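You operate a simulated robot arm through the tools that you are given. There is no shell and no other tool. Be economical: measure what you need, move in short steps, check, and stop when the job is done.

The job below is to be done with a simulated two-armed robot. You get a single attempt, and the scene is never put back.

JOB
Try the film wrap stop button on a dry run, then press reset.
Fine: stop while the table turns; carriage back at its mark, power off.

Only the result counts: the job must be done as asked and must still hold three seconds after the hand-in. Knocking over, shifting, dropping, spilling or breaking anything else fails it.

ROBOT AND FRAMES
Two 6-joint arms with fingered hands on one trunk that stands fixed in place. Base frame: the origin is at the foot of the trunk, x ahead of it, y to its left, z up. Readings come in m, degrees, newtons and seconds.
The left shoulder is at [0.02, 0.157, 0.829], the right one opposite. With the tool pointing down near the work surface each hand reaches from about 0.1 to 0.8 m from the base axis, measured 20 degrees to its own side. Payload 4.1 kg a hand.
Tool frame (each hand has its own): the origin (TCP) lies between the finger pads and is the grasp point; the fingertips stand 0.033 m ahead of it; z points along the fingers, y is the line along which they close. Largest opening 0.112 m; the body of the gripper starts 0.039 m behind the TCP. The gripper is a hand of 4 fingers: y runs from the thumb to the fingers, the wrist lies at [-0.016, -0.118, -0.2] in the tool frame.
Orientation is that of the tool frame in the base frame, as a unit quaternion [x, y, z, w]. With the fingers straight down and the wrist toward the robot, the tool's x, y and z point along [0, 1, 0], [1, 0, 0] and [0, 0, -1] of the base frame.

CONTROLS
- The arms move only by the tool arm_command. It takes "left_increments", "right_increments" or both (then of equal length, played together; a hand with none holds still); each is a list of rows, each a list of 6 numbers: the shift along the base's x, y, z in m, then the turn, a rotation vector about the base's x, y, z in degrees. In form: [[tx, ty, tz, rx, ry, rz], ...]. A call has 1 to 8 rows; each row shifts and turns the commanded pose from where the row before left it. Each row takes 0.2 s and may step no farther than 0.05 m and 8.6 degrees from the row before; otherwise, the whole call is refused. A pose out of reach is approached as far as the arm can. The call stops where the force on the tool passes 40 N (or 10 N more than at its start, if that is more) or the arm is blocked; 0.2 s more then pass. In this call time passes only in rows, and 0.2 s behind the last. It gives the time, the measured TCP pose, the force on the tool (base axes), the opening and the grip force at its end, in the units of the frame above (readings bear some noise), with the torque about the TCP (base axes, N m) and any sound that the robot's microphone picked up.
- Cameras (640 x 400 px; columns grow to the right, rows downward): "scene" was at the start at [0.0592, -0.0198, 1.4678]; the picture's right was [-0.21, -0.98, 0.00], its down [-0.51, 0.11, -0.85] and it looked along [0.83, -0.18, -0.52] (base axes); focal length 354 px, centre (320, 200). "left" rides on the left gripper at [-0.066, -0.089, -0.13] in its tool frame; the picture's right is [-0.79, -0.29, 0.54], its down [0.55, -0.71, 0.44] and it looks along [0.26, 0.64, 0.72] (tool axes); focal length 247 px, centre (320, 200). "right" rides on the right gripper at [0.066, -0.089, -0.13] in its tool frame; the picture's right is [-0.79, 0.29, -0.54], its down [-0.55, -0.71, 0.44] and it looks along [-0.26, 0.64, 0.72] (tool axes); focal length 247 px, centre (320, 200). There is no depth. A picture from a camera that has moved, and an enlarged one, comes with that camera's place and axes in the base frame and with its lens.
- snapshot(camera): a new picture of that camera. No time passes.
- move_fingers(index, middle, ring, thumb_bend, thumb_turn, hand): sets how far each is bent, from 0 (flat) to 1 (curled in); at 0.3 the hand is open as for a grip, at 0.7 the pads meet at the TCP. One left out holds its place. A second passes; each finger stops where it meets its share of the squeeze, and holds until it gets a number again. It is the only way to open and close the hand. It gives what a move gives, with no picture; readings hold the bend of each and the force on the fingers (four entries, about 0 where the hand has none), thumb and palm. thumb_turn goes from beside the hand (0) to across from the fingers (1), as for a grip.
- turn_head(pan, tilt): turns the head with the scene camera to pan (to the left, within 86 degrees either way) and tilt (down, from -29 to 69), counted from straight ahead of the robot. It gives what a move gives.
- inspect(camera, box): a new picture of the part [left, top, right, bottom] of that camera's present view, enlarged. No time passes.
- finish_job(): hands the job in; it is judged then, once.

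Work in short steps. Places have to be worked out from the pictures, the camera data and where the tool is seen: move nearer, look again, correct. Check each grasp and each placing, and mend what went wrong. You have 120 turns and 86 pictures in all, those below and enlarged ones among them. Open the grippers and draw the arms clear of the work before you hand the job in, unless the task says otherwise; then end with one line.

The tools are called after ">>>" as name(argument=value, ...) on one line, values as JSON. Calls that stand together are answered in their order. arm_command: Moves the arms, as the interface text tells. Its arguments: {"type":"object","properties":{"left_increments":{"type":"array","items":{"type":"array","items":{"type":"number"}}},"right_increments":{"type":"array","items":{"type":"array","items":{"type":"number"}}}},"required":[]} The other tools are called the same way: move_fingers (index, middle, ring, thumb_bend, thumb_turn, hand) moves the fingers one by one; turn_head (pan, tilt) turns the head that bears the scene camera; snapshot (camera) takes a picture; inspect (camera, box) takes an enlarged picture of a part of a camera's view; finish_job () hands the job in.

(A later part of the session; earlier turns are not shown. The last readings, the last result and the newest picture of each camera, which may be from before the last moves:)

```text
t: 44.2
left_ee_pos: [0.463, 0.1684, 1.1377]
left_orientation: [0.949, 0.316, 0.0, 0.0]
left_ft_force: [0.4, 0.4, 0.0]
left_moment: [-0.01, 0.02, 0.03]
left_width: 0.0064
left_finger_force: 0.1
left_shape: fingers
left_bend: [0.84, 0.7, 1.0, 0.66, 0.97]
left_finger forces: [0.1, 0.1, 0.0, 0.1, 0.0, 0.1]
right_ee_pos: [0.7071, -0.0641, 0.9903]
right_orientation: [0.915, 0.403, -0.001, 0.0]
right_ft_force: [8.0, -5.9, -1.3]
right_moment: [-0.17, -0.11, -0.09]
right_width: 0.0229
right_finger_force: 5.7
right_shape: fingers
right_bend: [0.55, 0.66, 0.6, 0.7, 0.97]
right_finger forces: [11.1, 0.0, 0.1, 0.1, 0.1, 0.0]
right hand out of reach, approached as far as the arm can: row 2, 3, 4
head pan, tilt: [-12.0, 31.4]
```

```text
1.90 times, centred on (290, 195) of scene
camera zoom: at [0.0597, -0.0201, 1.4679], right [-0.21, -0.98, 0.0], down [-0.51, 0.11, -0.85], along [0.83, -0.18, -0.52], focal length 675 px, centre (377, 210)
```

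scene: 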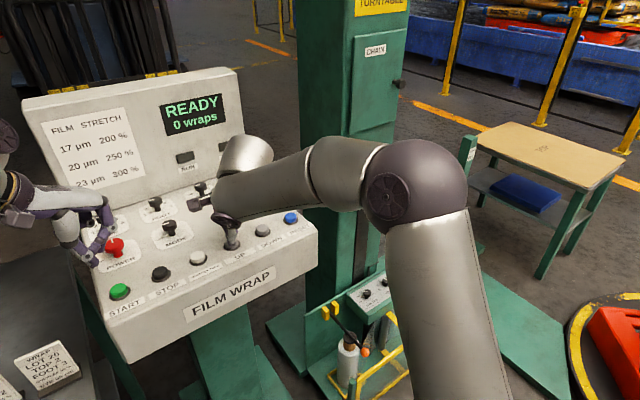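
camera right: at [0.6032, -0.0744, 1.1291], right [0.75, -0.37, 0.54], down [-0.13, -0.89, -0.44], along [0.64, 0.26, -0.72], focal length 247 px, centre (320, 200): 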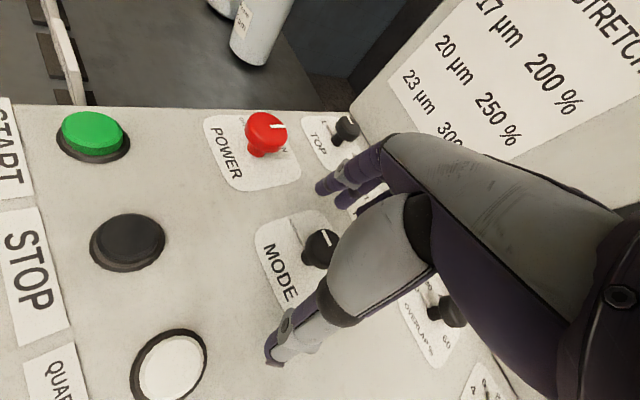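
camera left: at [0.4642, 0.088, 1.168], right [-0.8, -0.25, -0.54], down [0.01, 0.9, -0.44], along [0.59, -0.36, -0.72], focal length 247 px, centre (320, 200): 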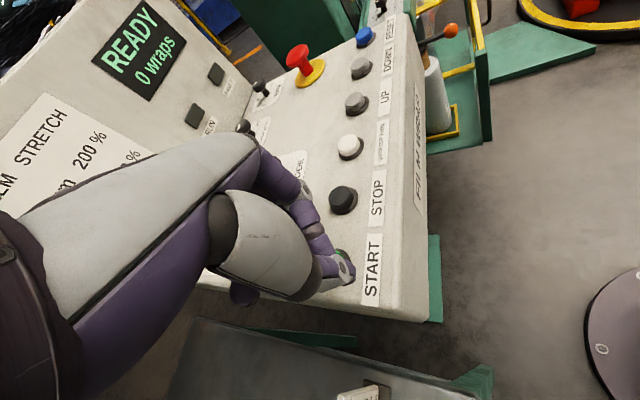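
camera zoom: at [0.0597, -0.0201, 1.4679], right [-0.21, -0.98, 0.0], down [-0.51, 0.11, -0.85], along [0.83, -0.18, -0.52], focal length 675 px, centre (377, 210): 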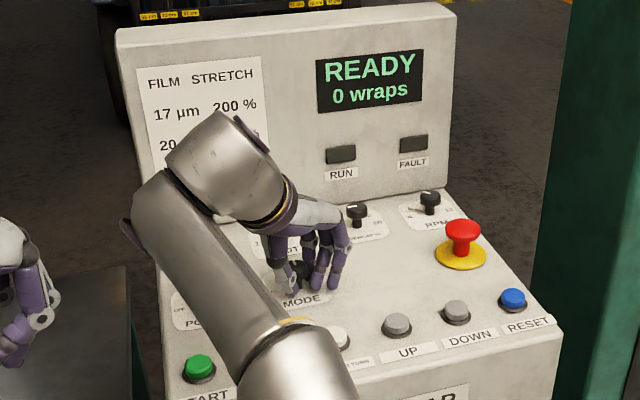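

Check the knob: open and lift clear.

>>> move_fingers(hand="right", index=0.3, middle=0.3, ring=0.3, thumb_bend=0.3)

>>> arm_command(right_increments=[[0, 0, 0.03, 0, 0, 0], [-0.01, 0, 0.03, 0, 0, 0]])

>>> snapshot(camera="right")

```text
t: 45.2
left_ee_pos: [0.4625, 0.1687, 1.137]
left_orientation: [0.949, 0.317, 0.0, 0.0]
left_ft_force: [0.4, 0.4, -0.6]
left_moment: [0.02, 0.0, -0.02]
left_width: 0.0061
left_finger_force: 0.1
left_shape: fingers
left_bend: [0.84, 0.7, 1.0, 0.66, 0.97]
left_finger forces: [0.1, 0.1, 0.1, 0.0, 0.0, 0.0]
right_ee_pos: [0.7062, -0.061, 0.991]
right_orientation: [0.914, 0.405, 0.0, 0.0]
right_ft_force: [-0.4, 0.0, 0.0]
right_moment: [-0.01, 0.0, -0.02]
right_width: 0.1126
right_finger_force: 0.2
right_shape: fingers
right_bend: [0.3, 0.3, 0.3, 0.3, 0.97]
right_finger forces: [0.0, 0.0, 0.0, 0.0, 0.0, 0.1]
head pan, tilt: [-12.0, 31.4]
```

```text
t: 45.8
left_ee_pos: [0.4629, 0.1698, 1.1374]
left_orientation: [0.948, 0.317, 0.0, 0.0]
left_ft_force: [-0.3, 0.7, -0.9]
left_moment: [0.01, 0.01, -0.02]
left_width: 0.0062
left_finger_force: 0.1
left_shape: fingers
left_bend: [0.84, 0.7, 1.0, 0.66, 0.97]
left_finger forces: [0.0, 0.0, 0.1, 0.0, 0.0, 0.0]
right_ee_pos: [0.6901, -0.0618, 1.0473]
right_orientation: [0.914, 0.405, -0.001, 0.0]
right_ft_force: [0.3, -0.5, -1.2]
right_moment: [-0.02, 0.04, 0.02]
right_width: 0.1127
right_finger_force: 0.1
right_shape: fingers
right_bend: [0.3, 0.3, 0.3, 0.3, 0.97]
right_finger forces: [0.1, 0.0, 0.0, 0.1, 0.1, 0.1]
right hand out of reach, approached as far as the arm can: row 1
head pan, tilt: [-12.0, 31.4]
```

```text
25 pictures are left
camera right: at [0.6676, 0.0474, 1.1773], right [-0.32, -0.78, 0.54], down [-0.9, 0.07, -0.43], along [0.3, -0.62, -0.72], focal length 247 px, centre (320, 200)
```

right: 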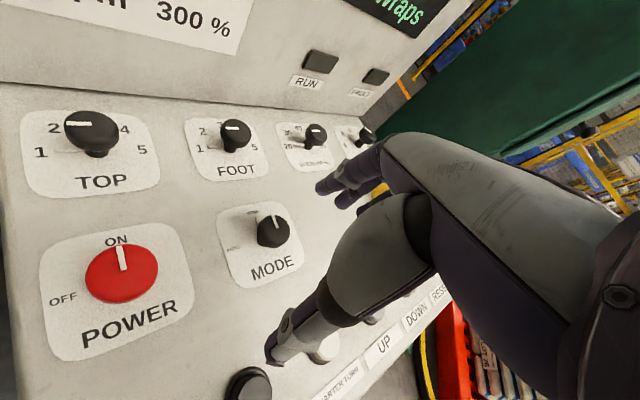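

MODE now points at HAND; POWER still ON. Re-form the pointer and return above UP.

>>> move_fingers(hand="right", index=1.0, middle=0.7, ring=1.0, thumb_bend=0.7)

>>> arm_command(right_increments=[[-0.011, -0.021, 0, 0, 0, 8.6], [-0.011, -0.021, 0, 0, 0, 8.6], [-0.011, -0.021, 0, 0, 0, 8.6], [-0.011, -0.021, 0, 0, 0, 8.6], [-0.0105, -0.021, -0.01, 0, 0, 8.6]])

>>> turn_head(pan=-65, tilt=45)

>>> snapshot(camera="scene")

```text
t: 46.8
left_ee_pos: [0.4629, 0.1687, 1.1381]
left_orientation: [0.948, 0.318, 0.001, 0.0]
left_ft_force: [0.0, -0.2, 0.3]
left_moment: [-0.03, 0.01, 0.0]
left_width: 0.0062
left_finger_force: 0.0
left_shape: fingers
left_bend: [0.84, 0.7, 1.0, 0.66, 0.97]
left_finger forces: [0.0, 0.0, 0.0, 0.0, 0.0, 0.0]
right_ee_pos: [0.6911, -0.0622, 1.0474]
right_orientation: [0.914, 0.406, 0.0, 0.0]
right_ft_force: [0.2, 1.0, -0.2]
right_moment: [-0.03, 0.01, -0.02]
right_width: 0.004
right_finger_force: 0.1
right_shape: fingers
right_bend: [0.83, 0.7, 1.0, 0.66, 0.97]
right_finger forces: [0.1, 0.0, 0.0, 0.0, 0.1, 0.0]
head pan, tilt: [-12.0, 31.4]
```

```text
t: 48.0
left_ee_pos: [0.4615, 0.1698, 1.137]
left_orientation: [0.948, 0.318, -0.001, 0.0]
left_ft_force: [0.7, 1.3, -1.3]
left_moment: [-0.02, 0.0, -0.01]
left_width: 0.0064
left_finger_force: 0.0
left_shape: fingers
left_bend: [0.84, 0.7, 1.0, 0.66, 0.97]
left_finger forces: [0.0, 0.0, 0.0, 0.0, 0.0, 0.0]
right_ee_pos: [0.7205, -0.1489, 1.0816]
right_orientation: [0.701, 0.713, 0.0, -0.001]
right_ft_force: [-0.5, 0.2, -0.3]
right_moment: [-0.04, -0.02, -0.01]
right_width: 0.0046
right_finger_force: 0.0
right_shape: fingers
right_bend: [0.83, 0.7, 1.0, 0.66, 0.97]
right_finger forces: [0.0, 0.1, 0.1, 0.1, 0.0, 0.1]
right hand out of reach, approached as far as the arm can: row 1, 2, 3, 4, 5
head pan, tilt: [-12.0, 31.4]
```

```text
t: 49.2
left_ee_pos: [0.4614, 0.1689, 1.1374]
left_orientation: [0.948, 0.317, 0.0, 0.0]
left_ft_force: [0.0, 0.1, -0.1]
left_moment: [-0.01, -0.03, 0.03]
left_width: 0.0058
left_finger_force: 0.0
left_shape: fingers
left_bend: [0.84, 0.7, 1.0, 0.66, 0.97]
left_finger forces: [0.1, 0.0, 0.0, 0.0, 0.1, 0.1]
right_ee_pos: [0.7219, -0.1476, 1.0812]
right_orientation: [0.702, 0.712, -0.001, -0.001]
right_ft_force: [-0.4, 0.2, -1.5]
right_moment: [0.01, -0.02, 0.0]
right_width: 0.0048
right_finger_force: 0.1
right_shape: fingers
right_bend: [0.84, 0.7, 1.0, 0.66, 0.97]
right_finger forces: [0.0, 0.1, 0.0, 0.0, 0.0, 0.1]
head pan, tilt: [-65.0, 45.0]
```

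```text
24 pictures are left
```

scene: 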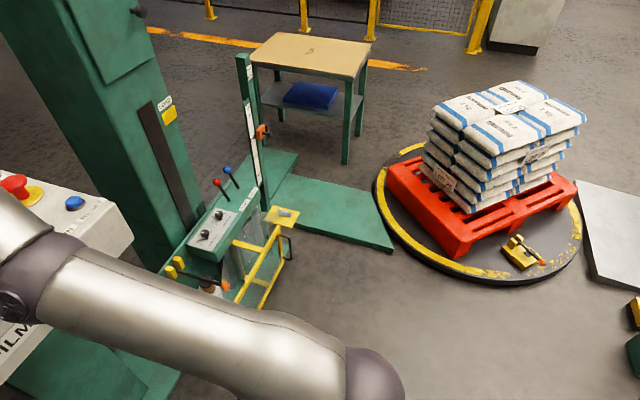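

Good view of carriage and LOAD mark (initially red lever ball at (193,92), blue at (206,81) in this view). Move above UP and descend close.

>>> arm_command(right_increments=[[-0.03, -0.006, -0.01, 0, 0, 0], [-0.03, -0.007, -0.02, 0, 0, 0], [-0.026, -0.006, -0.02, 0, 0, 0]])

>>> inspect(camera="right", box=[200, 200, 400, 330])

```text
t: 50.0
left_ee_pos: [0.4624, 0.1689, 1.1377]
left_orientation: [0.949, 0.317, 0.0, -0.001]
left_ft_force: [0.2, 0.7, 0.4]
left_moment: [0.02, -0.02, 0.0]
left_width: 0.0062
left_finger_force: 0.0
left_shape: fingers
left_bend: [0.84, 0.7, 1.0, 0.66, 0.97]
left_finger forces: [0.0, 0.0, 0.1, 0.1, 0.0, 0.1]
right_ee_pos: [0.7285, -0.1617, 1.084]
right_orientation: [0.708, 0.706, -0.003, 0.005]
right_ft_force: [-0.3, 0.0, -0.2]
right_moment: [-0.02, -0.03, 0.03]
right_width: 0.0051
right_finger_force: 0.1
right_shape: fingers
right_bend: [0.84, 0.7, 1.0, 0.66, 0.97]
right_finger forces: [0.0, 0.0, 0.0, 0.0, 0.0, 0.0]
right hand out of reach, approached as far as the arm can: row 1, 2, 3
head pan, tilt: [-65.0, 45.0]
```

```text
3.08 times, centred on (300, 265) of right
camera zoom: at [0.6389, -0.0942, 1.2126], right [0.28, -0.79, 0.55], down [-0.71, -0.55, -0.43], along [0.64, -0.27, -0.72], focal length 760 px, centre (382, 0)
```

zoom: 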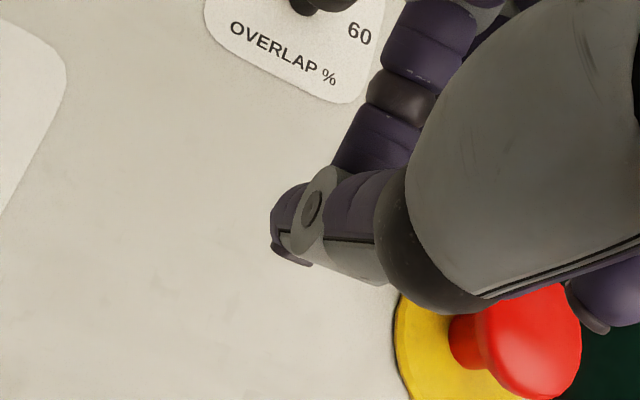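

The arm solver seems stuck near a limit. Try rising and rotating back slightly, away from the mushroom.

>>> arm_command(right_increments=[[-0.01, 0, 0.02, 0, 0, 0], [-0.02, 0, 0.02, 0, 0, 0], [-0.03, 0, 0.02, 0, 0, 0], [-0.03, 0, 0.02, 0, 0, 0]])

>>> snapshot(camera="scene")

```text
t: 51.0
left_ee_pos: [0.4642, 0.1689, 1.1374]
left_orientation: [0.948, 0.317, 0.001, 0.0]
left_ft_force: [1.5, -0.1, 0.1]
left_moment: [-0.04, 0.04, -0.03]
left_width: 0.0063
left_finger_force: 0.0
left_shape: fingers
left_bend: [0.84, 0.7, 1.0, 0.66, 0.97]
left_finger forces: [0.0, 0.0, 0.0, 0.0, 0.1, 0.0]
right_ee_pos: [0.6604, -0.1593, 1.1787]
right_orientation: [0.702, 0.712, -0.001, -0.001]
right_ft_force: [-0.2, 0.1, -0.5]
right_moment: [0.01, 0.03, -0.03]
right_width: 0.0052
right_finger_force: 0.1
right_shape: fingers
right_bend: [0.84, 0.7, 1.0, 0.66, 0.97]
right_finger forces: [0.0, 0.1, 0.0, 0.0, 0.1, 0.1]
right hand out of reach, approached as far as the arm can: row 1, 2, 3, 4
head pan, tilt: [-65.0, 45.0]
```

```text
22 pictures are left
```

scene: 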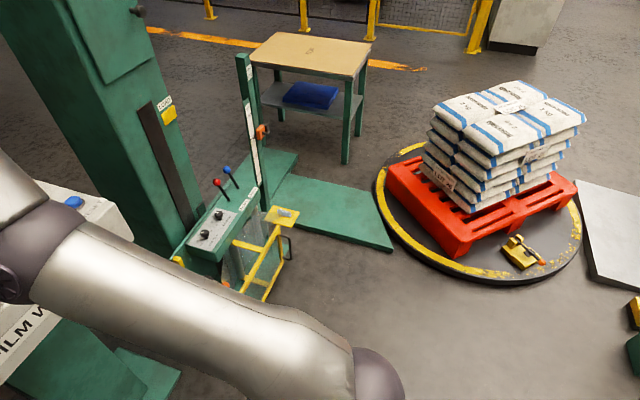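

Moving now. Continue pulling inward to bend the elbow again.

>>> arm_command(right_increments=[[-0.045, 0, 0, 0, 0, 0], [-0.045, 0, 0, 0, 0, 0], [-0.045, -0.01, 0, 0, 0, 0], [-0.045, -0.01, 0, 0, 0, 0]])

>>> snapshot(camera="scene")

```text
t: 52.0
left_ee_pos: [0.4623, 0.1695, 1.138]
left_orientation: [0.948, 0.318, 0.0, 0.0]
left_ft_force: [0.9, 0.3, 0.4]
left_moment: [-0.02, 0.04, -0.01]
left_width: 0.0062
left_finger_force: 0.0
left_shape: fingers
left_bend: [0.84, 0.7, 1.0, 0.66, 0.97]
left_finger forces: [0.0, 0.0, 0.0, 0.0, 0.0, 0.0]
right_ee_pos: [0.5811, -0.1726, 1.2769]
right_orientation: [0.705, 0.709, -0.004, 0.003]
right_ft_force: [1.4, -0.5, -1.3]
right_moment: [-0.06, 0.04, 0.01]
right_width: 0.0054
right_finger_force: 0.0
right_shape: fingers
right_bend: [0.84, 0.7, 1.0, 0.66, 0.97]
right_finger forces: [0.0, 0.1, 0.0, 0.1, 0.1, 0.1]
right hand out of reach, approached as far as the arm can: row 1, 2, 3, 4
head pan, tilt: [-65.0, 45.0]
```

```text
21 pictures are left
```

scene: 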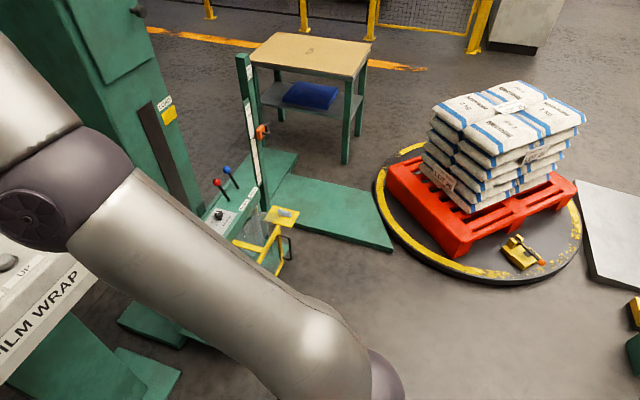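

The elbow is locked straight. Try a sideways plus tilting motion to break the singularity.

>>> arm_command(right_increments=[[-0.03, -0.035, -0.02, 0, -6, 0], [-0.03, -0.035, -0.02, 0, -6, 0], [-0.03, -0.035, -0.02, 0, -6, 0], [-0.03, -0.035, -0.02, 0, -6, 0]])

```text
refused: row 1 steps farther than a row can; nothing moved
```

>>> arm_command(right_increments=[[-0.03, -0.03, -0.02, 0, -6, 0], [-0.03, -0.03, -0.02, 0, -6, 0], [-0.03, -0.03, -0.02, 0, -6, 0], [-0.03, -0.03, -0.02, 0, -6, 0]])

```text
t: 53.0
left_ee_pos: [0.4628, 0.1693, 1.1367]
left_orientation: [0.948, 0.317, 0.0, 0.0]
left_ft_force: [0.3, 0.5, -1.8]
left_moment: [-0.02, 0.05, -0.03]
left_width: 0.0062
left_finger_force: 0.1
left_shape: fingers
left_bend: [0.85, 0.7, 1.0, 0.66, 0.97]
left_finger forces: [0.0, 0.0, 0.1, 0.1, 0.0, 0.0]
right_ee_pos: [0.4321, -0.2947, 1.1715]
right_orientation: [0.687, 0.696, 0.147, 0.149]
right_ft_force: [0.5, 0.7, -0.4]
right_moment: [-0.03, -0.01, -0.01]
right_width: 0.0053
right_finger_force: 0.1
right_shape: fingers
right_bend: [0.84, 0.7, 1.0, 0.66, 0.97]
right_finger forces: [0.1, 0.0, 0.1, 0.1, 0.0, 0.0]
right hand out of reach, approached as far as the arm can: row 1
head pan, tilt: [-65.0, 45.0]
```

Freed. Undo the tilt and go back above UP.

>>> arm_command(right_increments=[[0.02, 0.01, 0, 0, 6, 0], [0.025, 0.017, -0.01, 0, 6, 0], [0.025, 0.017, -0.015, 0, 6, 0], [0.025, 0.017, -0.02, 0, 6, 0], [0.027, 0.017, -0.02, 0, 0, 0], [0.027, 0.017, -0.02, 0, 0, 0], [0.027, 0.017, -0.022, 0, 0, 0], [0.0274, 0.0157, -0.02, 0, 0, 0]])

>>> inspect(camera="right", box=[200, 200, 400, 330])

```text
t: 54.8
left_ee_pos: [0.462, 0.1693, 1.1381]
left_orientation: [0.948, 0.318, 0.0, 0.0]
left_ft_force: [0.4, 0.1, 0.4]
left_moment: [0.05, -0.03, -0.01]
left_width: 0.0059
left_finger_force: 0.0
left_shape: fingers
left_bend: [0.85, 0.7, 1.0, 0.66, 0.97]
left_finger forces: [0.0, 0.0, 0.0, 0.1, 0.0, 0.1]
right_ee_pos: [0.633, -0.1673, 1.0451]
right_orientation: [0.703, 0.712, 0.0, 0.0]
right_ft_force: [-0.1, -0.7, 1.5]
right_moment: [0.07, -0.03, 0.0]
right_width: 0.0056
right_finger_force: 0.1
right_shape: fingers
right_bend: [0.84, 0.7, 1.0, 0.66, 0.97]
right_finger forces: [0.0, 0.0, 0.0, 0.1, 0.0, 0.0]
head pan, tilt: [-65.0, 45.0]
```

```text
3.08 times, centred on (300, 265) of right
camera zoom: at [0.5428, -0.1024, 1.1738], right [0.3, -0.79, 0.54], down [-0.7, -0.56, -0.44], along [0.65, -0.25, -0.72], focal length 760 px, centre (382, 0)
```

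zoom: 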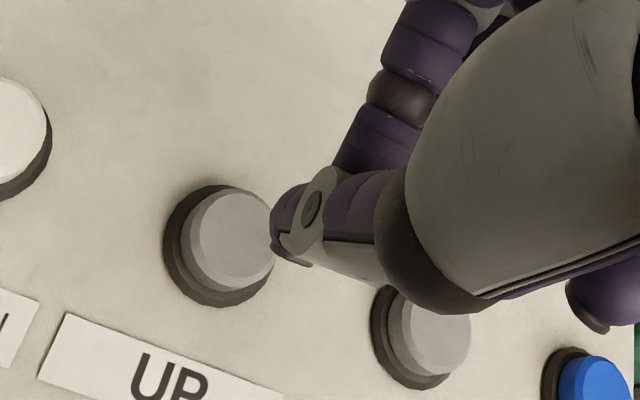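

Aligned as before. Descend to just above, then press briefly and watch the carriage.

>>> arm_command(right_increments=[[0.0025, 0, -0.02, 0, 0, 0], [0, 0, -0.02, 0, 0, 0]])

>>> arm_command(right_increments=[[0, 0, -0.012, 0, 0, 0]])

>>> snapshot(camera="scene")

```text
t: 55.4
left_ee_pos: [0.4615, 0.1697, 1.1371]
left_orientation: [0.948, 0.318, 0.0, 0.0]
left_ft_force: [-0.2, -0.4, -0.6]
left_moment: [-0.02, 0.0, -0.05]
left_width: 0.0061
left_finger_force: 0.1
left_shape: fingers
left_bend: [0.85, 0.7, 1.0, 0.66, 0.97]
left_finger forces: [0.0, 0.1, 0.0, 0.0, 0.0, 0.0]
right_ee_pos: [0.6369, -0.1668, 1.0035]
right_orientation: [0.702, 0.712, -0.001, 0.0]
right_ft_force: [-0.1, -0.2, 0.5]
right_moment: [0.01, 0.0, -0.06]
right_width: 0.0056
right_finger_force: 0.1
right_shape: fingers
right_bend: [0.84, 0.7, 1.0, 0.66, 0.97]
right_finger forces: [0.1, 0.0, 0.0, 0.0, 0.0, 0.0]
head pan, tilt: [-65.0, 45.0]
```

```text
t: 55.8
left_ee_pos: [0.4622, 0.1681, 1.1377]
left_orientation: [0.948, 0.317, 0.001, 0.0]
left_ft_force: [0.4, -0.6, 0.3]
left_moment: [0.0, 0.0, -0.06]
left_width: 0.0062
left_finger_force: 0.0
left_shape: fingers
left_bend: [0.85, 0.7, 1.0, 0.66, 0.97]
left_finger forces: [0.0, 0.0, 0.0, 0.1, 0.1, 0.0]
right_ee_pos: [0.6361, -0.1664, 0.9933]
right_orientation: [0.703, 0.712, 0.003, 0.001]
right_ft_force: [-1.2, -0.2, 10.8]
right_moment: [0.08, 0.31, 0.09]
right_width: 0.0056
right_finger_force: 8.9
right_shape: fingers
right_bend: [0.84, 0.7, 1.0, 0.66, 0.97]
right_finger forces: [0.0, 0.1, 0.0, 0.0, 17.5, 0.0]
head pan, tilt: [-65.0, 45.0]
heard: click
```

```text
19 pictures are left
```

scene: 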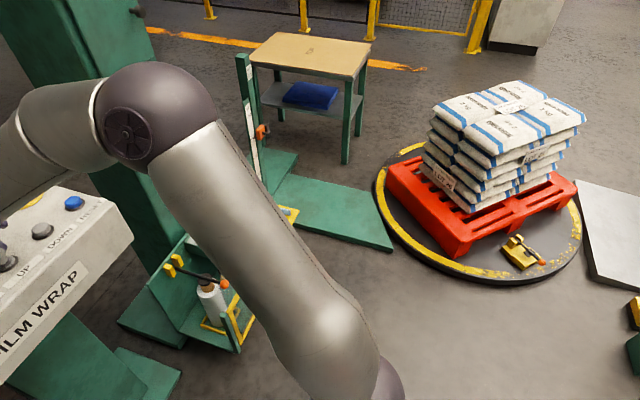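

The carriage is rising (orange ball 294→283; home at ≈210). Hold for about a second.

>>> arm_command(right_increments=[[0, 0, 0, 0, 0, 0], [0, 0, 0, 0, 0, 0], [0, 0, 0, 0, 0, 0]])

>>> inspect(camera="scene", box=[80, 160, 280, 360])

```text
t: 56.6
left_ee_pos: [0.461, 0.1683, 1.1372]
left_orientation: [0.949, 0.317, 0.0, 0.0]
left_ft_force: [-0.4, -0.8, -0.1]
left_moment: [0.05, -0.03, 0.02]
left_width: 0.006
left_finger_force: 0.1
left_shape: fingers
left_bend: [0.85, 0.7, 1.0, 0.66, 0.97]
left_finger forces: [0.0, 0.0, 0.0, 0.1, 0.1, 0.0]
right_ee_pos: [0.6365, -0.1661, 0.9925]
right_orientation: [0.703, 0.712, 0.0, 0.0]
right_ft_force: [0.0, -0.7, 16.2]
right_moment: [0.17, 0.4, 0.0]
right_width: 0.0052
right_finger_force: 12.1
right_shape: fingers
right_bend: [0.84, 0.7, 1.0, 0.67, 0.97]
right_finger forces: [0.0, 0.1, 0.0, 0.1, 24.2, 0.1]
head pan, tilt: [-65.0, 45.0]
```

```text
2.00 times, centred on (180, 260) of scene
camera zoom: at [0.0052, -0.0749, 1.4475], right [-0.91, -0.42, 0.0], down [-0.3, 0.64, -0.71], along [0.3, -0.64, -0.71], focal length 708 px, centre (600, 80)
```

zoom: 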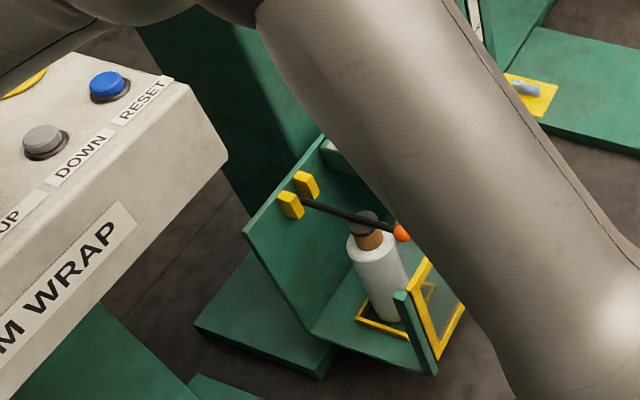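

Rising slowly (~9 px/s); home is ~66 px higher. Hold on longer.

>>> arm_command(right_increments=[[0, 0, 0, 0, 0, 0], [0, 0, 0, 0, 0, 0], [0, 0, 0, 0, 0, 0], [0, 0, 0, 0, 0, 0], [0, 0, 0, 0, 0, 0], [0, 0, 0, 0, 0, 0], [0, 0, 0, 0, 0, 0], [0, 0, 0, 0, 0, 0]])

>>> inspect(camera="scene", box=[80, 160, 280, 360])

```text
t: 58.4
left_ee_pos: [0.4625, 0.1692, 1.1378]
left_orientation: [0.948, 0.317, 0.0, 0.0]
left_ft_force: [0.4, -0.4, 0.3]
left_moment: [0.0, 0.0, -0.01]
left_width: 0.0063
left_finger_force: 0.0
left_shape: fingers
left_bend: [0.85, 0.7, 1.0, 0.66, 0.97]
left_finger forces: [0.0, 0.0, 0.1, 0.0, 0.0, 0.1]
right_ee_pos: [0.6355, -0.1662, 0.9919]
right_orientation: [0.702, 0.712, 0.001, 0.0]
right_ft_force: [0.2, -1.4, 18.1]
right_moment: [0.13, 0.46, 0.03]
right_width: 0.0053
right_finger_force: 14.0
right_shape: fingers
right_bend: [0.84, 0.7, 1.0, 0.67, 0.97]
right_finger forces: [0.0, 0.0, 0.0, 0.0, 26.9, 0.0]
head pan, tilt: [-65.0, 45.0]
```

```text
2.00 times, centred on (180, 260) of scene
camera zoom: at [0.0052, -0.0749, 1.4475], right [-0.91, -0.42, 0.0], down [-0.3, 0.64, -0.71], along [0.3, -0.64, -0.71], focal length 708 px, centre (600, 80)
```

zoom: 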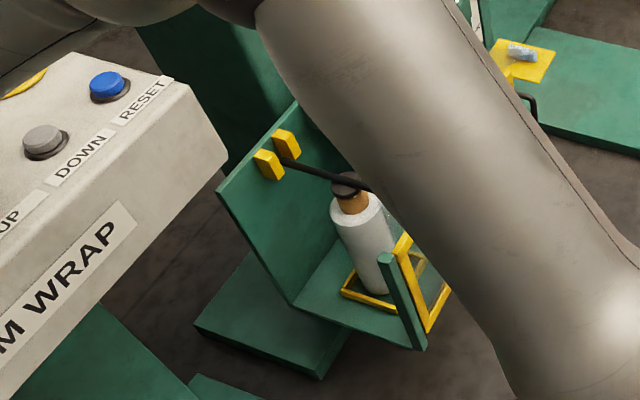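

Handle at (268,165) in this crop; home is at ≈(218,66). Hold another 1.8 s.

>>> arm_command(right_increments=[[0, 0, 0, 0, 0, 0], [0, 0, 0, 0, 0, 0], [0, 0, 0, 0, 0, 0], [0, 0, 0, 0, 0, 0], [0, 0, 0, 0, 0, 0], [0, 0, 0, 0, 0, 0], [0, 0, 0, 0, 0, 0], [0, 0, 0, 0, 0, 0]])

>>> inspect(camera="scene", box=[80, 160, 280, 360])

```text
t: 60.2
left_ee_pos: [0.4618, 0.17, 1.1366]
left_orientation: [0.948, 0.318, 0.0, 0.001]
left_ft_force: [-0.7, 0.5, 0.1]
left_moment: [0.0, -0.02, 0.01]
left_width: 0.0061
left_finger_force: 0.1
left_shape: fingers
left_bend: [0.85, 0.7, 1.0, 0.66, 0.97]
left_finger forces: [0.1, 0.1, 0.0, 0.0, 0.1, 0.0]
right_ee_pos: [0.6366, -0.1673, 0.9914]
right_orientation: [0.702, 0.712, 0.0, 0.001]
right_ft_force: [-1.3, -1.4, 19.1]
right_moment: [0.17, 0.47, 0.06]
right_width: 0.0052
right_finger_force: 13.4
right_shape: fingers
right_bend: [0.84, 0.7, 1.0, 0.67, 0.97]
right_finger forces: [0.0, 0.1, 0.0, 0.0, 27.0, 0.0]
head pan, tilt: [-65.0, 45.0]
```

```text
2.00 times, centred on (180, 260) of scene
camera zoom: at [0.0052, -0.0749, 1.4475], right [-0.91, -0.42, 0.0], down [-0.3, 0.64, -0.71], along [0.3, -0.64, -0.71], focal length 708 px, centre (600, 80)
```

zoom: 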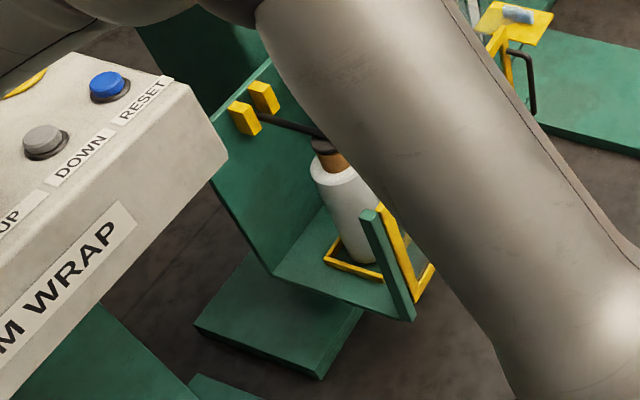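

Handle at (245,118), ~52 to go at ~28/s. Hold 1.2 s more.

>>> arm_command(right_increments=[[0, 0, 0, 0, 0, 0], [0, 0, 0, 0, 0, 0], [0, 0, 0, 0, 0, 0], [0, 0, 0, 0, 0, 0], [0, 0, 0, 0, 0, 0]])

>>> inspect(camera="scene", box=[80, 160, 280, 360])

```text
t: 61.4
left_ee_pos: [0.4619, 0.1693, 1.1381]
left_orientation: [0.948, 0.317, 0.0, 0.0]
left_ft_force: [-0.9, -0.6, 0.4]
left_moment: [0.0, 0.03, 0.0]
left_width: 0.006
left_finger_force: 0.0
left_shape: fingers
left_bend: [0.85, 0.7, 1.0, 0.66, 0.97]
left_finger forces: [0.1, 0.1, 0.0, 0.0, 0.0, 0.0]
right_ee_pos: [0.6365, -0.1685, 0.9911]
right_orientation: [0.702, 0.712, 0.0, 0.0]
right_ft_force: [0.1, -0.8, 18.5]
right_moment: [0.17, 0.47, 0.0]
right_width: 0.0056
right_finger_force: 13.7
right_shape: fingers
right_bend: [0.84, 0.7, 1.0, 0.67, 0.97]
right_finger forces: [0.1, 0.0, 0.0, 0.1, 26.9, 0.0]
head pan, tilt: [-65.0, 45.0]
```

```text
2.00 times, centred on (180, 260) of scene
camera zoom: at [0.0052, -0.0749, 1.4475], right [-0.91, -0.42, 0.0], down [-0.3, 0.64, -0.71], along [0.3, -0.64, -0.71], focal length 708 px, centre (600, 80)
```

zoom: 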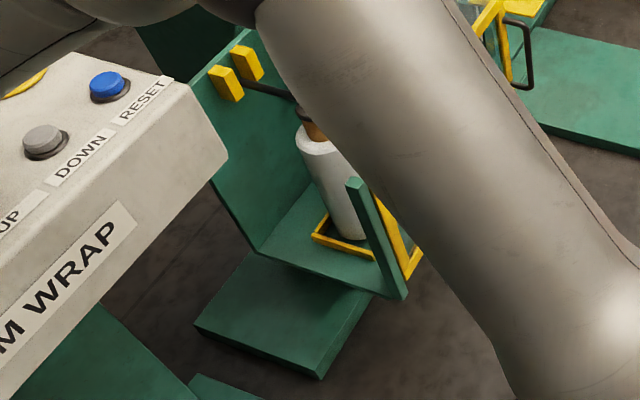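

About 0.65 s remaining (handle 18 px, post base 13 px). Hold 0.6 s then lift off.

>>> arm_command(right_increments=[[0, 0, 0, 0, 0, 0], [0, 0, 0, 0, 0, 0], [0, 0, 0, 0, 0, 0], [0, 0, 0.04, 0, 0, 0]])

>>> inspect(camera="scene", box=[80, 160, 280, 360])

```text
t: 62.4
left_ee_pos: [0.463, 0.1699, 1.1374]
left_orientation: [0.948, 0.317, 0.0, 0.0]
left_ft_force: [-0.6, 0.7, -0.7]
left_moment: [-0.03, 0.05, -0.03]
left_width: 0.006
left_finger_force: 0.0
left_shape: fingers
left_bend: [0.85, 0.7, 1.0, 0.66, 0.97]
left_finger forces: [0.0, 0.1, 0.0, 0.1, 0.0, 0.0]
right_ee_pos: [0.6365, -0.164, 1.029]
right_orientation: [0.703, 0.712, -0.001, -0.002]
right_ft_force: [0.3, 0.0, 0.4]
right_moment: [-0.01, 0.05, 0.03]
right_width: 0.0059
right_finger_force: 0.1
right_shape: fingers
right_bend: [0.85, 0.7, 1.0, 0.66, 0.97]
right_finger forces: [0.1, 0.1, 0.0, 0.1, 0.1, 0.0]
head pan, tilt: [-65.0, 45.0]
```

```text
2.00 times, centred on (180, 260) of scene
camera zoom: at [0.0059, -0.0751, 1.4475], right [-0.91, -0.42, 0.0], down [-0.3, 0.64, -0.71], along [0.3, -0.64, -0.71], focal length 708 px, centre (600, 80)
```

zoom: 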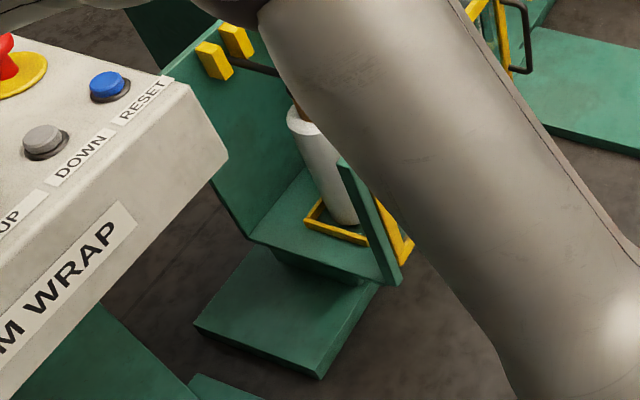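

Very close to the initial position. Withdraw the right hand to its starting place and compare with the initial crop.

>>> arm_command(right_increments=[[-0.02, 0, 0.02, 0, 0, 0], [-0.03, -0.02, 0.03, 0, 0, 0], [-0.03, -0.02, 0.03, 0, 0, 0], [-0.03, -0.02, 0.03, 0, 0, 0], [-0.03, -0.02, 0.03, 0, 0, 0], [-0.03, -0.02, 0.03, 0, 0, 0], [-0.02, -0.01, 0.01, 0, 0, 0]])

>>> inspect(camera="scene", box=[100, 60, 320, 310])

```text
t: 64.0
left_ee_pos: [0.4631, 0.1688, 1.1382]
left_orientation: [0.948, 0.317, -0.001, 0.0]
left_ft_force: [0.1, 0.0, 0.4]
left_moment: [-0.04, 0.05, -0.04]
left_width: 0.0062
left_finger_force: 0.0
left_shape: fingers
left_bend: [0.85, 0.7, 1.0, 0.66, 0.97]
left_finger forces: [0.0, 0.0, 0.1, 0.0, 0.0, 0.0]
right_ee_pos: [0.4452, -0.2771, 1.2099]
right_orientation: [0.702, 0.712, 0.001, 0.0]
right_ft_force: [0.1, 0.0, -0.5]
right_moment: [0.0, 0.03, 0.0]
right_width: 0.006
right_finger_force: 0.1
right_shape: fingers
right_bend: [0.85, 0.7, 1.0, 0.66, 0.97]
right_finger forces: [0.1, 0.0, 0.0, 0.0, 0.0, 0.0]
head pan, tilt: [-65.0, 45.0]
```

```text
1.60 times, centred on (210, 185) of scene
camera zoom: at [0.006, -0.0748, 1.4475], right [-0.91, -0.42, 0.0], down [-0.3, 0.64, -0.71], along [0.3, -0.64, -0.71], focal length 567 px, centre (496, 224)
```

zoom: 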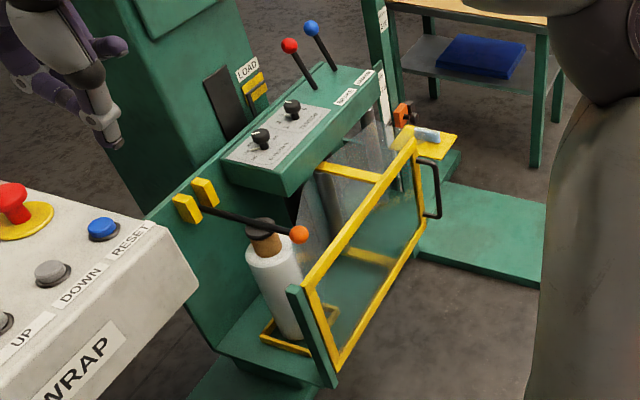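

Roughly 4–6 px above the initial position. Zoom on the LOAD mark pointer.

>>> inspect(camera="scene", box=[145, 85, 205, 135])

```text
8.00 times, centred on (175, 110) of scene
camera zoom: at [0.006, -0.0748, 1.4475], right [-0.91, -0.42, 0.0], down [-0.3, 0.64, -0.71], along [0.3, -0.64, -0.71], focal length 2833 px, centre (1480, 920)
```

zoom: 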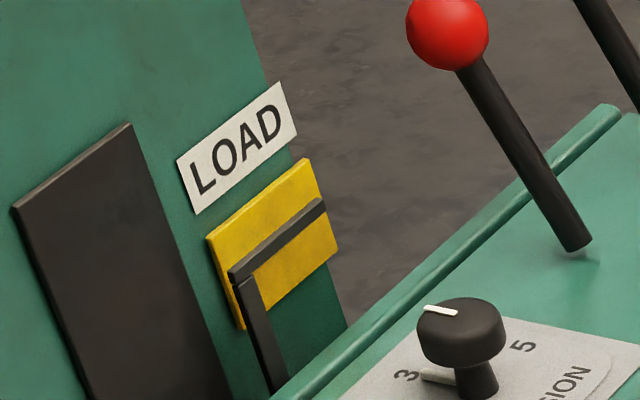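

The pointer bar sits on the yellow band. Compare with the very first crop from the original head pose.

>>> turn_head(pan=-11.9, tilt=31.4)

>>> inspect(camera="scene", box=[420, 180, 640, 320])

```text
t: 65.2
left_ee_pos: [0.4617, 0.1692, 1.1377]
left_orientation: [0.948, 0.317, 0.0, -0.001]
left_ft_force: [-0.6, 0.7, -1.0]
left_moment: [-0.01, 0.01, 0.03]
left_width: 0.0059
left_finger_force: 0.1
left_shape: fingers
left_bend: [0.85, 0.7, 1.0, 0.66, 0.97]
left_finger forces: [0.1, 0.1, 0.0, 0.0, 0.1, 0.1]
right_ee_pos: [0.4449, -0.2769, 1.2108]
right_orientation: [0.702, 0.712, 0.0, 0.0]
right_ft_force: [0.9, 0.4, 0.3]
right_moment: [-0.01, 0.0, -0.01]
right_width: 0.0061
right_finger_force: 0.0
right_shape: fingers
right_bend: [0.85, 0.7, 1.0, 0.66, 0.97]
right_finger forces: [0.0, 0.0, 0.0, 0.0, 0.1, 0.1]
head pan, tilt: [-11.9, 31.4]
```

```text
2.86 times, centred on (530, 250) of scene
camera zoom: at [0.0592, -0.0199, 1.4679], right [-0.21, -0.98, 0.0], down [-0.51, 0.11, -0.85], along [0.83, -0.18, -0.52], focal length 1012 px, centre (-280, 57)
```

zoom: 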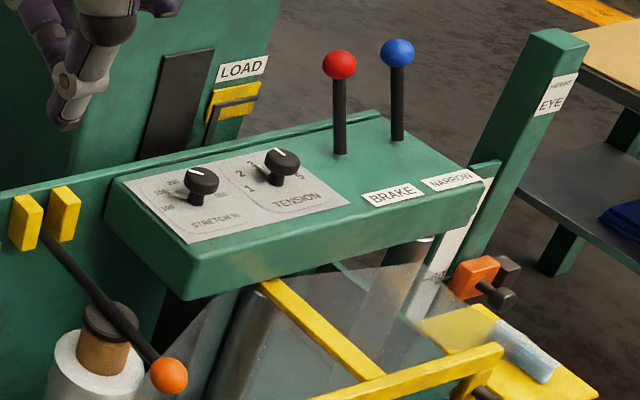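

Now ~1.3 cm above the initial place. A short DOWN tap (~0.2 s) would correct it. Bring the right pointer over DOWN (0.627,-0.237), rotated 43° to keep clear of the mushroom.

>>> arm_command(right_increments=[[0.0276, 0.0073, -0.0243, 0, 0, 8.6], [0.0276, 0.0073, -0.0243, 0, 0, 8.6], [0.0276, 0.0073, -0.0243, 0, 0, 8.6], [0.0276, 0.0073, -0.0243, 0, 0, 8.6], [0.0276, 0.0073, -0.0243, 0, 0, 8.6], [0.0276, 0.0073, -0.0243, 0, 0, 0], [0.0276, 0.0073, -0.0243, 0, 0, 0]])

>>> inspect(camera="scene", box=[300, 190, 420, 290])

>>> inspect(camera="right", box=[200, 200, 400, 330])

```text
t: 66.8
left_ee_pos: [0.4613, 0.1676, 1.1376]
left_orientation: [0.948, 0.318, -0.001, 0.0]
left_ft_force: [0.4, -0.3, 0.2]
left_moment: [0.01, -0.03, -0.02]
left_width: 0.006
left_finger_force: 0.0
left_shape: fingers
left_bend: [0.85, 0.7, 1.0, 0.66, 0.97]
left_finger forces: [0.0, 0.0, 0.0, 0.1, 0.1, 0.0]
right_ee_pos: [0.6401, -0.2259, 1.0426]
right_orientation: [0.392, 0.92, 0.001, 0.0]
right_ft_force: [-0.7, 0.7, 0.5]
right_moment: [-0.05, -0.03, -0.01]
right_width: 0.0058
right_finger_force: 0.0
right_shape: fingers
right_bend: [0.85, 0.7, 1.0, 0.66, 0.97]
right_finger forces: [0.0, 0.1, 0.0, 0.0, 0.1, 0.1]
head pan, tilt: [-11.9, 31.4]
```

```text
4.00 times, centred on (360, 240) of scene
camera zoom: at [0.0586, -0.0199, 1.4679], right [-0.21, -0.98, 0.0], down [-0.51, 0.11, -0.85], along [0.84, -0.18, -0.52], focal length 1417 px, centre (160, 40)
```

zoom: 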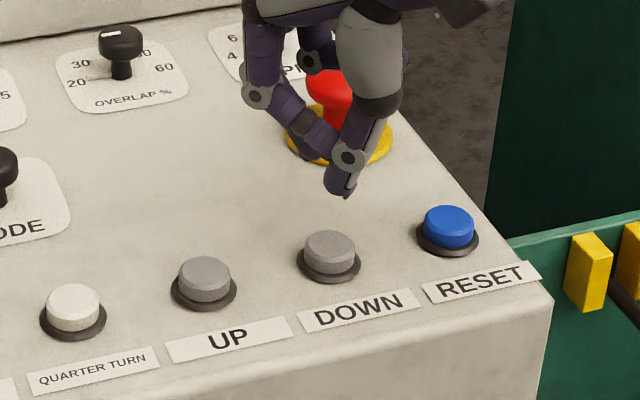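

```text
3.08 times, centred on (300, 265) of right
camera zoom: at [0.5291, -0.2401, 1.1725], right [0.75, -0.37, 0.54], down [-0.13, -0.89, -0.44], along [0.64, 0.26, -0.72], focal length 760 px, centre (382, 0)
```

zoom: 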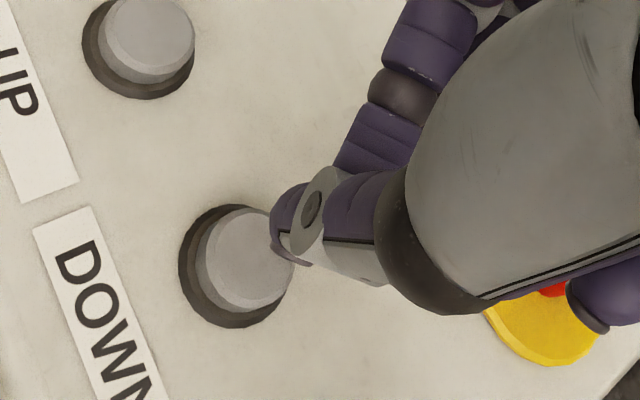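

Shift ~(+3,−7) mm to match the proven UP alignment, and descend to just above contact.

>>> arm_command(right_increments=[[0.002, -0.006, -0.02, 0, 0, 0], [0, 0, -0.019, 0, 0, 0]])

>>> inspect(camera="scene", box=[300, 190, 420, 290])

```text
t: 67.4
left_ee_pos: [0.4624, 0.1694, 1.1388]
left_orientation: [0.949, 0.316, 0.0, 0.0]
left_ft_force: [-0.2, 0.2, 0.0]
left_moment: [0.01, 0.0, 0.02]
left_width: 0.006
left_finger_force: 0.0
left_shape: fingers
left_bend: [0.85, 0.7, 1.0, 0.66, 0.97]
left_finger forces: [0.0, 0.0, 0.0, 0.0, 0.0, 0.0]
right_ee_pos: [0.6404, -0.2319, 1.0031]
right_orientation: [0.392, 0.92, 0.0, 0.0]
right_ft_force: [-0.2, -0.2, -1.0]
right_moment: [0.0, 0.05, -0.03]
right_width: 0.006
right_finger_force: 0.0
right_shape: fingers
right_bend: [0.85, 0.7, 1.0, 0.66, 0.97]
right_finger forces: [0.0, 0.0, 0.0, 0.0, 0.0, 0.0]
head pan, tilt: [-11.9, 31.4]
```

```text
4.00 times, centred on (360, 240) of scene
camera zoom: at [0.0591, -0.0198, 1.4679], right [-0.21, -0.98, 0.0], down [-0.51, 0.11, -0.85], along [0.84, -0.18, -0.52], focal length 1417 px, centre (160, 40)
```

zoom: 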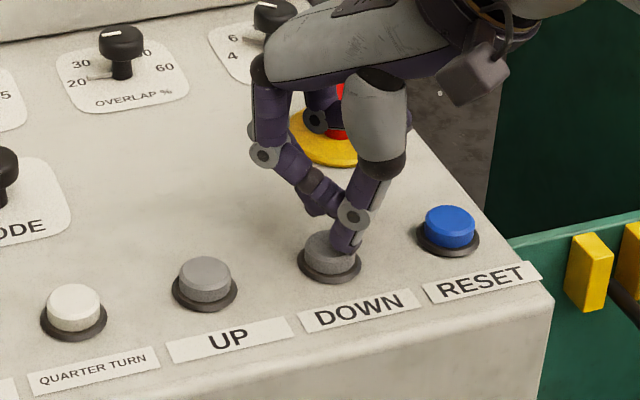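

Tip slightly right; shift +5 mm y and tap DOWN briefly.

>>> arm_command(right_increments=[[0, 0.005, 0, 0, 0, 0], [0, 0, -0.012, 0, 0, 0], [0, 0, 0.02, 0, 0, 0], [0, 0, 0.02, 0, 0, 0]])

>>> inspect(camera="scene", box=[420, 180, 640, 320])

```text
t: 68.4
left_ee_pos: [0.4623, 0.1693, 1.1366]
left_orientation: [0.948, 0.317, 0.0, 0.001]
left_ft_force: [-0.4, 0.8, 0.4]
left_moment: [-0.02, 0.03, 0.01]
left_width: 0.0061
left_finger_force: 0.0
left_shape: fingers
left_bend: [0.85, 0.7, 1.0, 0.66, 0.97]
left_finger forces: [0.0, 0.0, 0.0, 0.1, 0.0, 0.0]
right_ee_pos: [0.6416, -0.2272, 1.031]
right_orientation: [0.392, 0.92, -0.001, 0.0]
right_ft_force: [0.1, -0.7, 0.3]
right_moment: [0.01, 0.0, 0.0]
right_width: 0.0063
right_finger_force: 0.1
right_shape: fingers
right_bend: [0.85, 0.7, 1.0, 0.66, 0.97]
right_finger forces: [0.1, 0.0, 0.0, 0.1, 0.0, 0.1]
head pan, tilt: [-11.9, 31.4]
heard: click
```

```text
2.86 times, centred on (530, 250) of scene
camera zoom: at [0.0593, -0.0199, 1.4679], right [-0.21, -0.98, 0.0], down [-0.51, 0.11, -0.85], along [0.84, -0.18, -0.52], focal length 1012 px, centre (-280, 57)
```

zoom: 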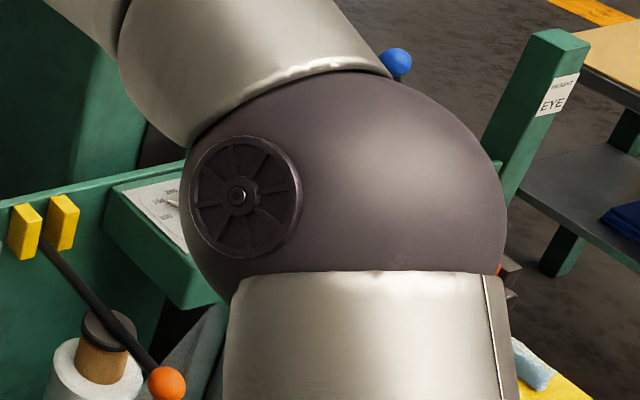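

Blue lever ball and orange ball are back at their initial pixels: the carriage is home. Now withdraw the right hand, and open the left hand to switch POWER off.

>>> arm_command(right_increments=[[-0.01, 0, 0.03, 0, 0, 0], [-0.03, -0.01, 0.03, 0, 0, -8.6], [-0.03, -0.01, 0.03, 0, 0, -8.6], [-0.03, -0.01, 0.03, 0, 0, -8.6], [-0.03, -0.01, 0.03, 0, 0, -8.6], [-0.03, -0.01, 0.03, 0, 0, -8.6], [-0.03, 0, 0, 0, 0, 0]])

>>> move_fingers(hand="left", index=0.3, middle=0.3, ring=0.3, thumb_bend=0.3)

>>> move_fingers(hand="right", index=0.3, middle=0.3, ring=0.3, thumb_bend=0.3)

>>> arm_command(left_increments=[[0.03, -0.015, 0, 0, 0, 0], [0.031, -0.0153, 0, 0, 0, 0], [0.031, -0.0153, -0.015, 0, 0, 0], [0.031, -0.0153, -0.015, 0, 0, 0], [0.031, -0.0153, -0.018, 0, 0, 0], [0.031, -0.0153, -0.018, 0, 0, 0], [0.031, -0.0153, -0.018, 0, 0, 0], [0.028, -0.0153, -0.018, 0, 0, 0]])

>>> snapshot(camera="left")

```text
t: 70.0
left_ee_pos: [0.4623, 0.1692, 1.1377]
left_orientation: [0.949, 0.316, 0.0, 0.0]
left_ft_force: [-0.1, -0.6, -0.2]
left_moment: [-0.04, 0.01, 0.02]
left_width: 0.0058
left_finger_force: 0.0
left_shape: fingers
left_bend: [0.85, 0.7, 1.0, 0.66, 0.97]
left_finger forces: [0.0, 0.0, 0.0, 0.1, 0.1, 0.0]
right_ee_pos: [0.4523, -0.2774, 1.2108]
right_orientation: [0.703, 0.711, 0.0, 0.001]
right_ft_force: [0.6, -0.1, 0.1]
right_moment: [0.0, 0.02, 0.0]
right_width: 0.0061
right_finger_force: 0.1
right_shape: fingers
right_bend: [0.85, 0.7, 1.0, 0.66, 0.97]
right_finger forces: [0.1, 0.0, 0.0, 0.1, 0.0, 0.0]
head pan, tilt: [-11.9, 31.4]
```

```text
t: 71.0
left_ee_pos: [0.4624, 0.1699, 1.1374]
left_orientation: [0.948, 0.317, 0.0, 0.0]
left_ft_force: [-0.5, -0.7, 0.9]
left_moment: [0.0, 0.01, -0.01]
left_width: 0.1123
left_finger_force: 0.1
left_shape: fingers
left_bend: [0.3, 0.3, 0.3, 0.3, 0.97]
left_finger forces: [0.0, 0.1, 0.0, 0.0, 0.0, 0.0]
right_ee_pos: [0.4531, -0.2776, 1.2092]
right_orientation: [0.702, 0.712, 0.0, 0.0]
right_ft_force: [-0.1, 0.4, -0.2]
right_moment: [-0.03, -0.02, -0.02]
right_width: 0.0064
right_finger_force: 0.1
right_shape: fingers
right_bend: [0.85, 0.7, 1.0, 0.66, 0.97]
right_finger forces: [0.1, 0.1, 0.1, 0.0, 0.0, 0.1]
head pan, tilt: [-11.9, 31.4]
```

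```text
t: 72.0
left_ee_pos: [0.4618, 0.1686, 1.1373]
left_orientation: [0.948, 0.317, 0.0, 0.0]
left_ft_force: [0.0, 0.6, -0.3]
left_moment: [0.0, 0.01, 0.0]
left_width: 0.1126
left_finger_force: 0.0
left_shape: fingers
left_bend: [0.3, 0.3, 0.3, 0.3, 0.97]
left_finger forces: [0.0, 0.0, 0.0, 0.1, 0.1, 0.0]
right_ee_pos: [0.453, -0.2774, 1.2096]
right_orientation: [0.702, 0.712, 0.001, 0.0]
right_ft_force: [0.3, -0.4, 0.9]
right_moment: [0.02, 0.01, 0.03]
right_width: 0.1125
right_finger_force: 0.0
right_shape: fingers
right_bend: [0.3, 0.3, 0.3, 0.3, 0.97]
right_finger forces: [0.0, 0.0, 0.0, 0.1, 0.0, 0.1]
head pan, tilt: [-11.9, 31.4]
```

```text
t: 73.8
left_ee_pos: [0.6866, 0.0513, 1.0271]
left_orientation: [0.948, 0.318, 0.0, 0.0]
left_ft_force: [0.2, 0.3, 0.2]
left_moment: [0.0, -0.02, 0.0]
left_width: 0.1121
left_finger_force: 0.0
left_shape: fingers
left_bend: [0.3, 0.3, 0.3, 0.3, 0.97]
left_finger forces: [0.0, 0.1, 0.0, 0.0, 0.1, 0.0]
left hand out of reach, approached as far as the arm can: row 7, 8
right_ee_pos: [0.4524, -0.2767, 1.2094]
right_orientation: [0.702, 0.712, 0.0, 0.0]
right_ft_force: [0.2, -0.2, -0.1]
right_moment: [0.01, -0.01, 0.01]
right_width: 0.1126
right_finger_force: 0.0
right_shape: fingers
right_bend: [0.3, 0.3, 0.3, 0.3, 0.97]
right_finger forces: [0.0, 0.1, 0.0, 0.1, 0.0, 0.0]
head pan, tilt: [-11.9, 31.4]
```

```text
6 pictures are left
camera left: at [0.5799, 0.0818, 1.1561], right [-0.81, -0.25, -0.54], down [0.01, 0.9, -0.44], along [0.59, -0.36, -0.72], focal length 247 px, centre (320, 200)
```

left: 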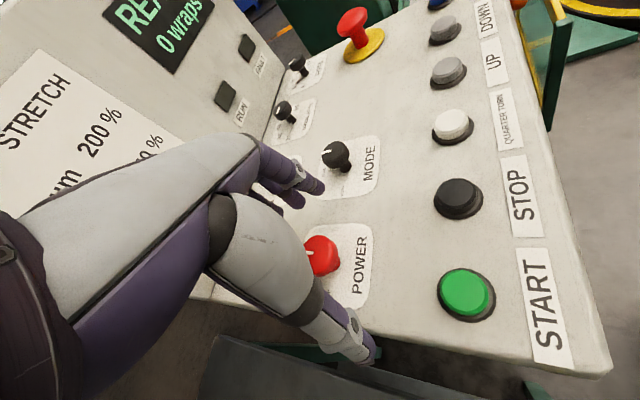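

Lower first, then shift with a bit of yaw for reach around the POWER knob.

>>> arm_command(left_increments=[[0, 0, -0.018, 0, 0, 0], [0.01, -0.003, -0.012, 0, 0, 8.6], [0.0125, -0.003, 0, 0, 0, 0]])

>>> move_fingers(hand="left", index=0.62, middle=0.62, ring=0.6, thumb_bend=0.7)

```text
t: 74.6
left_ee_pos: [0.7099, 0.0468, 0.9975]
left_orientation: [0.922, 0.388, -0.001, -0.001]
left_ft_force: [-0.4, 0.5, -0.3]
left_moment: [-0.02, -0.06, 0.0]
left_width: 0.1125
left_finger_force: 0.1
left_shape: fingers
left_bend: [0.3, 0.3, 0.3, 0.3, 0.97]
left_finger forces: [0.0, 0.1, 0.1, 0.0, 0.0, 0.0]
right_ee_pos: [0.4523, -0.2769, 1.2096]
right_orientation: [0.702, 0.712, 0.0, 0.0]
right_ft_force: [-0.6, -0.3, 0.1]
right_moment: [0.0, -0.03, 0.03]
right_width: 0.1124
right_finger_force: 0.0
right_shape: fingers
right_bend: [0.3, 0.3, 0.3, 0.3, 0.97]
right_finger forces: [0.1, 0.0, 0.0, 0.0, 0.1, 0.0]
head pan, tilt: [-11.9, 31.4]
```

```text
t: 75.6
left_ee_pos: [0.7086, 0.0461, 0.9971]
left_orientation: [0.922, 0.388, 0.0, 0.0]
left_ft_force: [-1.3, 3.8, -1.7]
left_moment: [0.05, 0.01, 0.0]
left_width: 0.0251
left_finger_force: 4.6
left_shape: fingers
left_bend: [0.61, 0.6, 0.6, 0.64, 0.97]
left_finger forces: [1.0, 1.9, 0.0, 0.0, 6.4, 0.1]
right_ee_pos: [0.4524, -0.2773, 1.2091]
right_orientation: [0.703, 0.711, 0.0, 0.001]
right_ft_force: [0.1, 0.8, 0.2]
right_moment: [0.02, 0.02, -0.02]
right_width: 0.1124
right_finger_force: 0.0
right_shape: fingers
right_bend: [0.3, 0.3, 0.3, 0.3, 0.97]
right_finger forces: [0.0, 0.0, 0.0, 0.0, 0.1, 0.1]
head pan, tilt: [-11.9, 31.4]
```

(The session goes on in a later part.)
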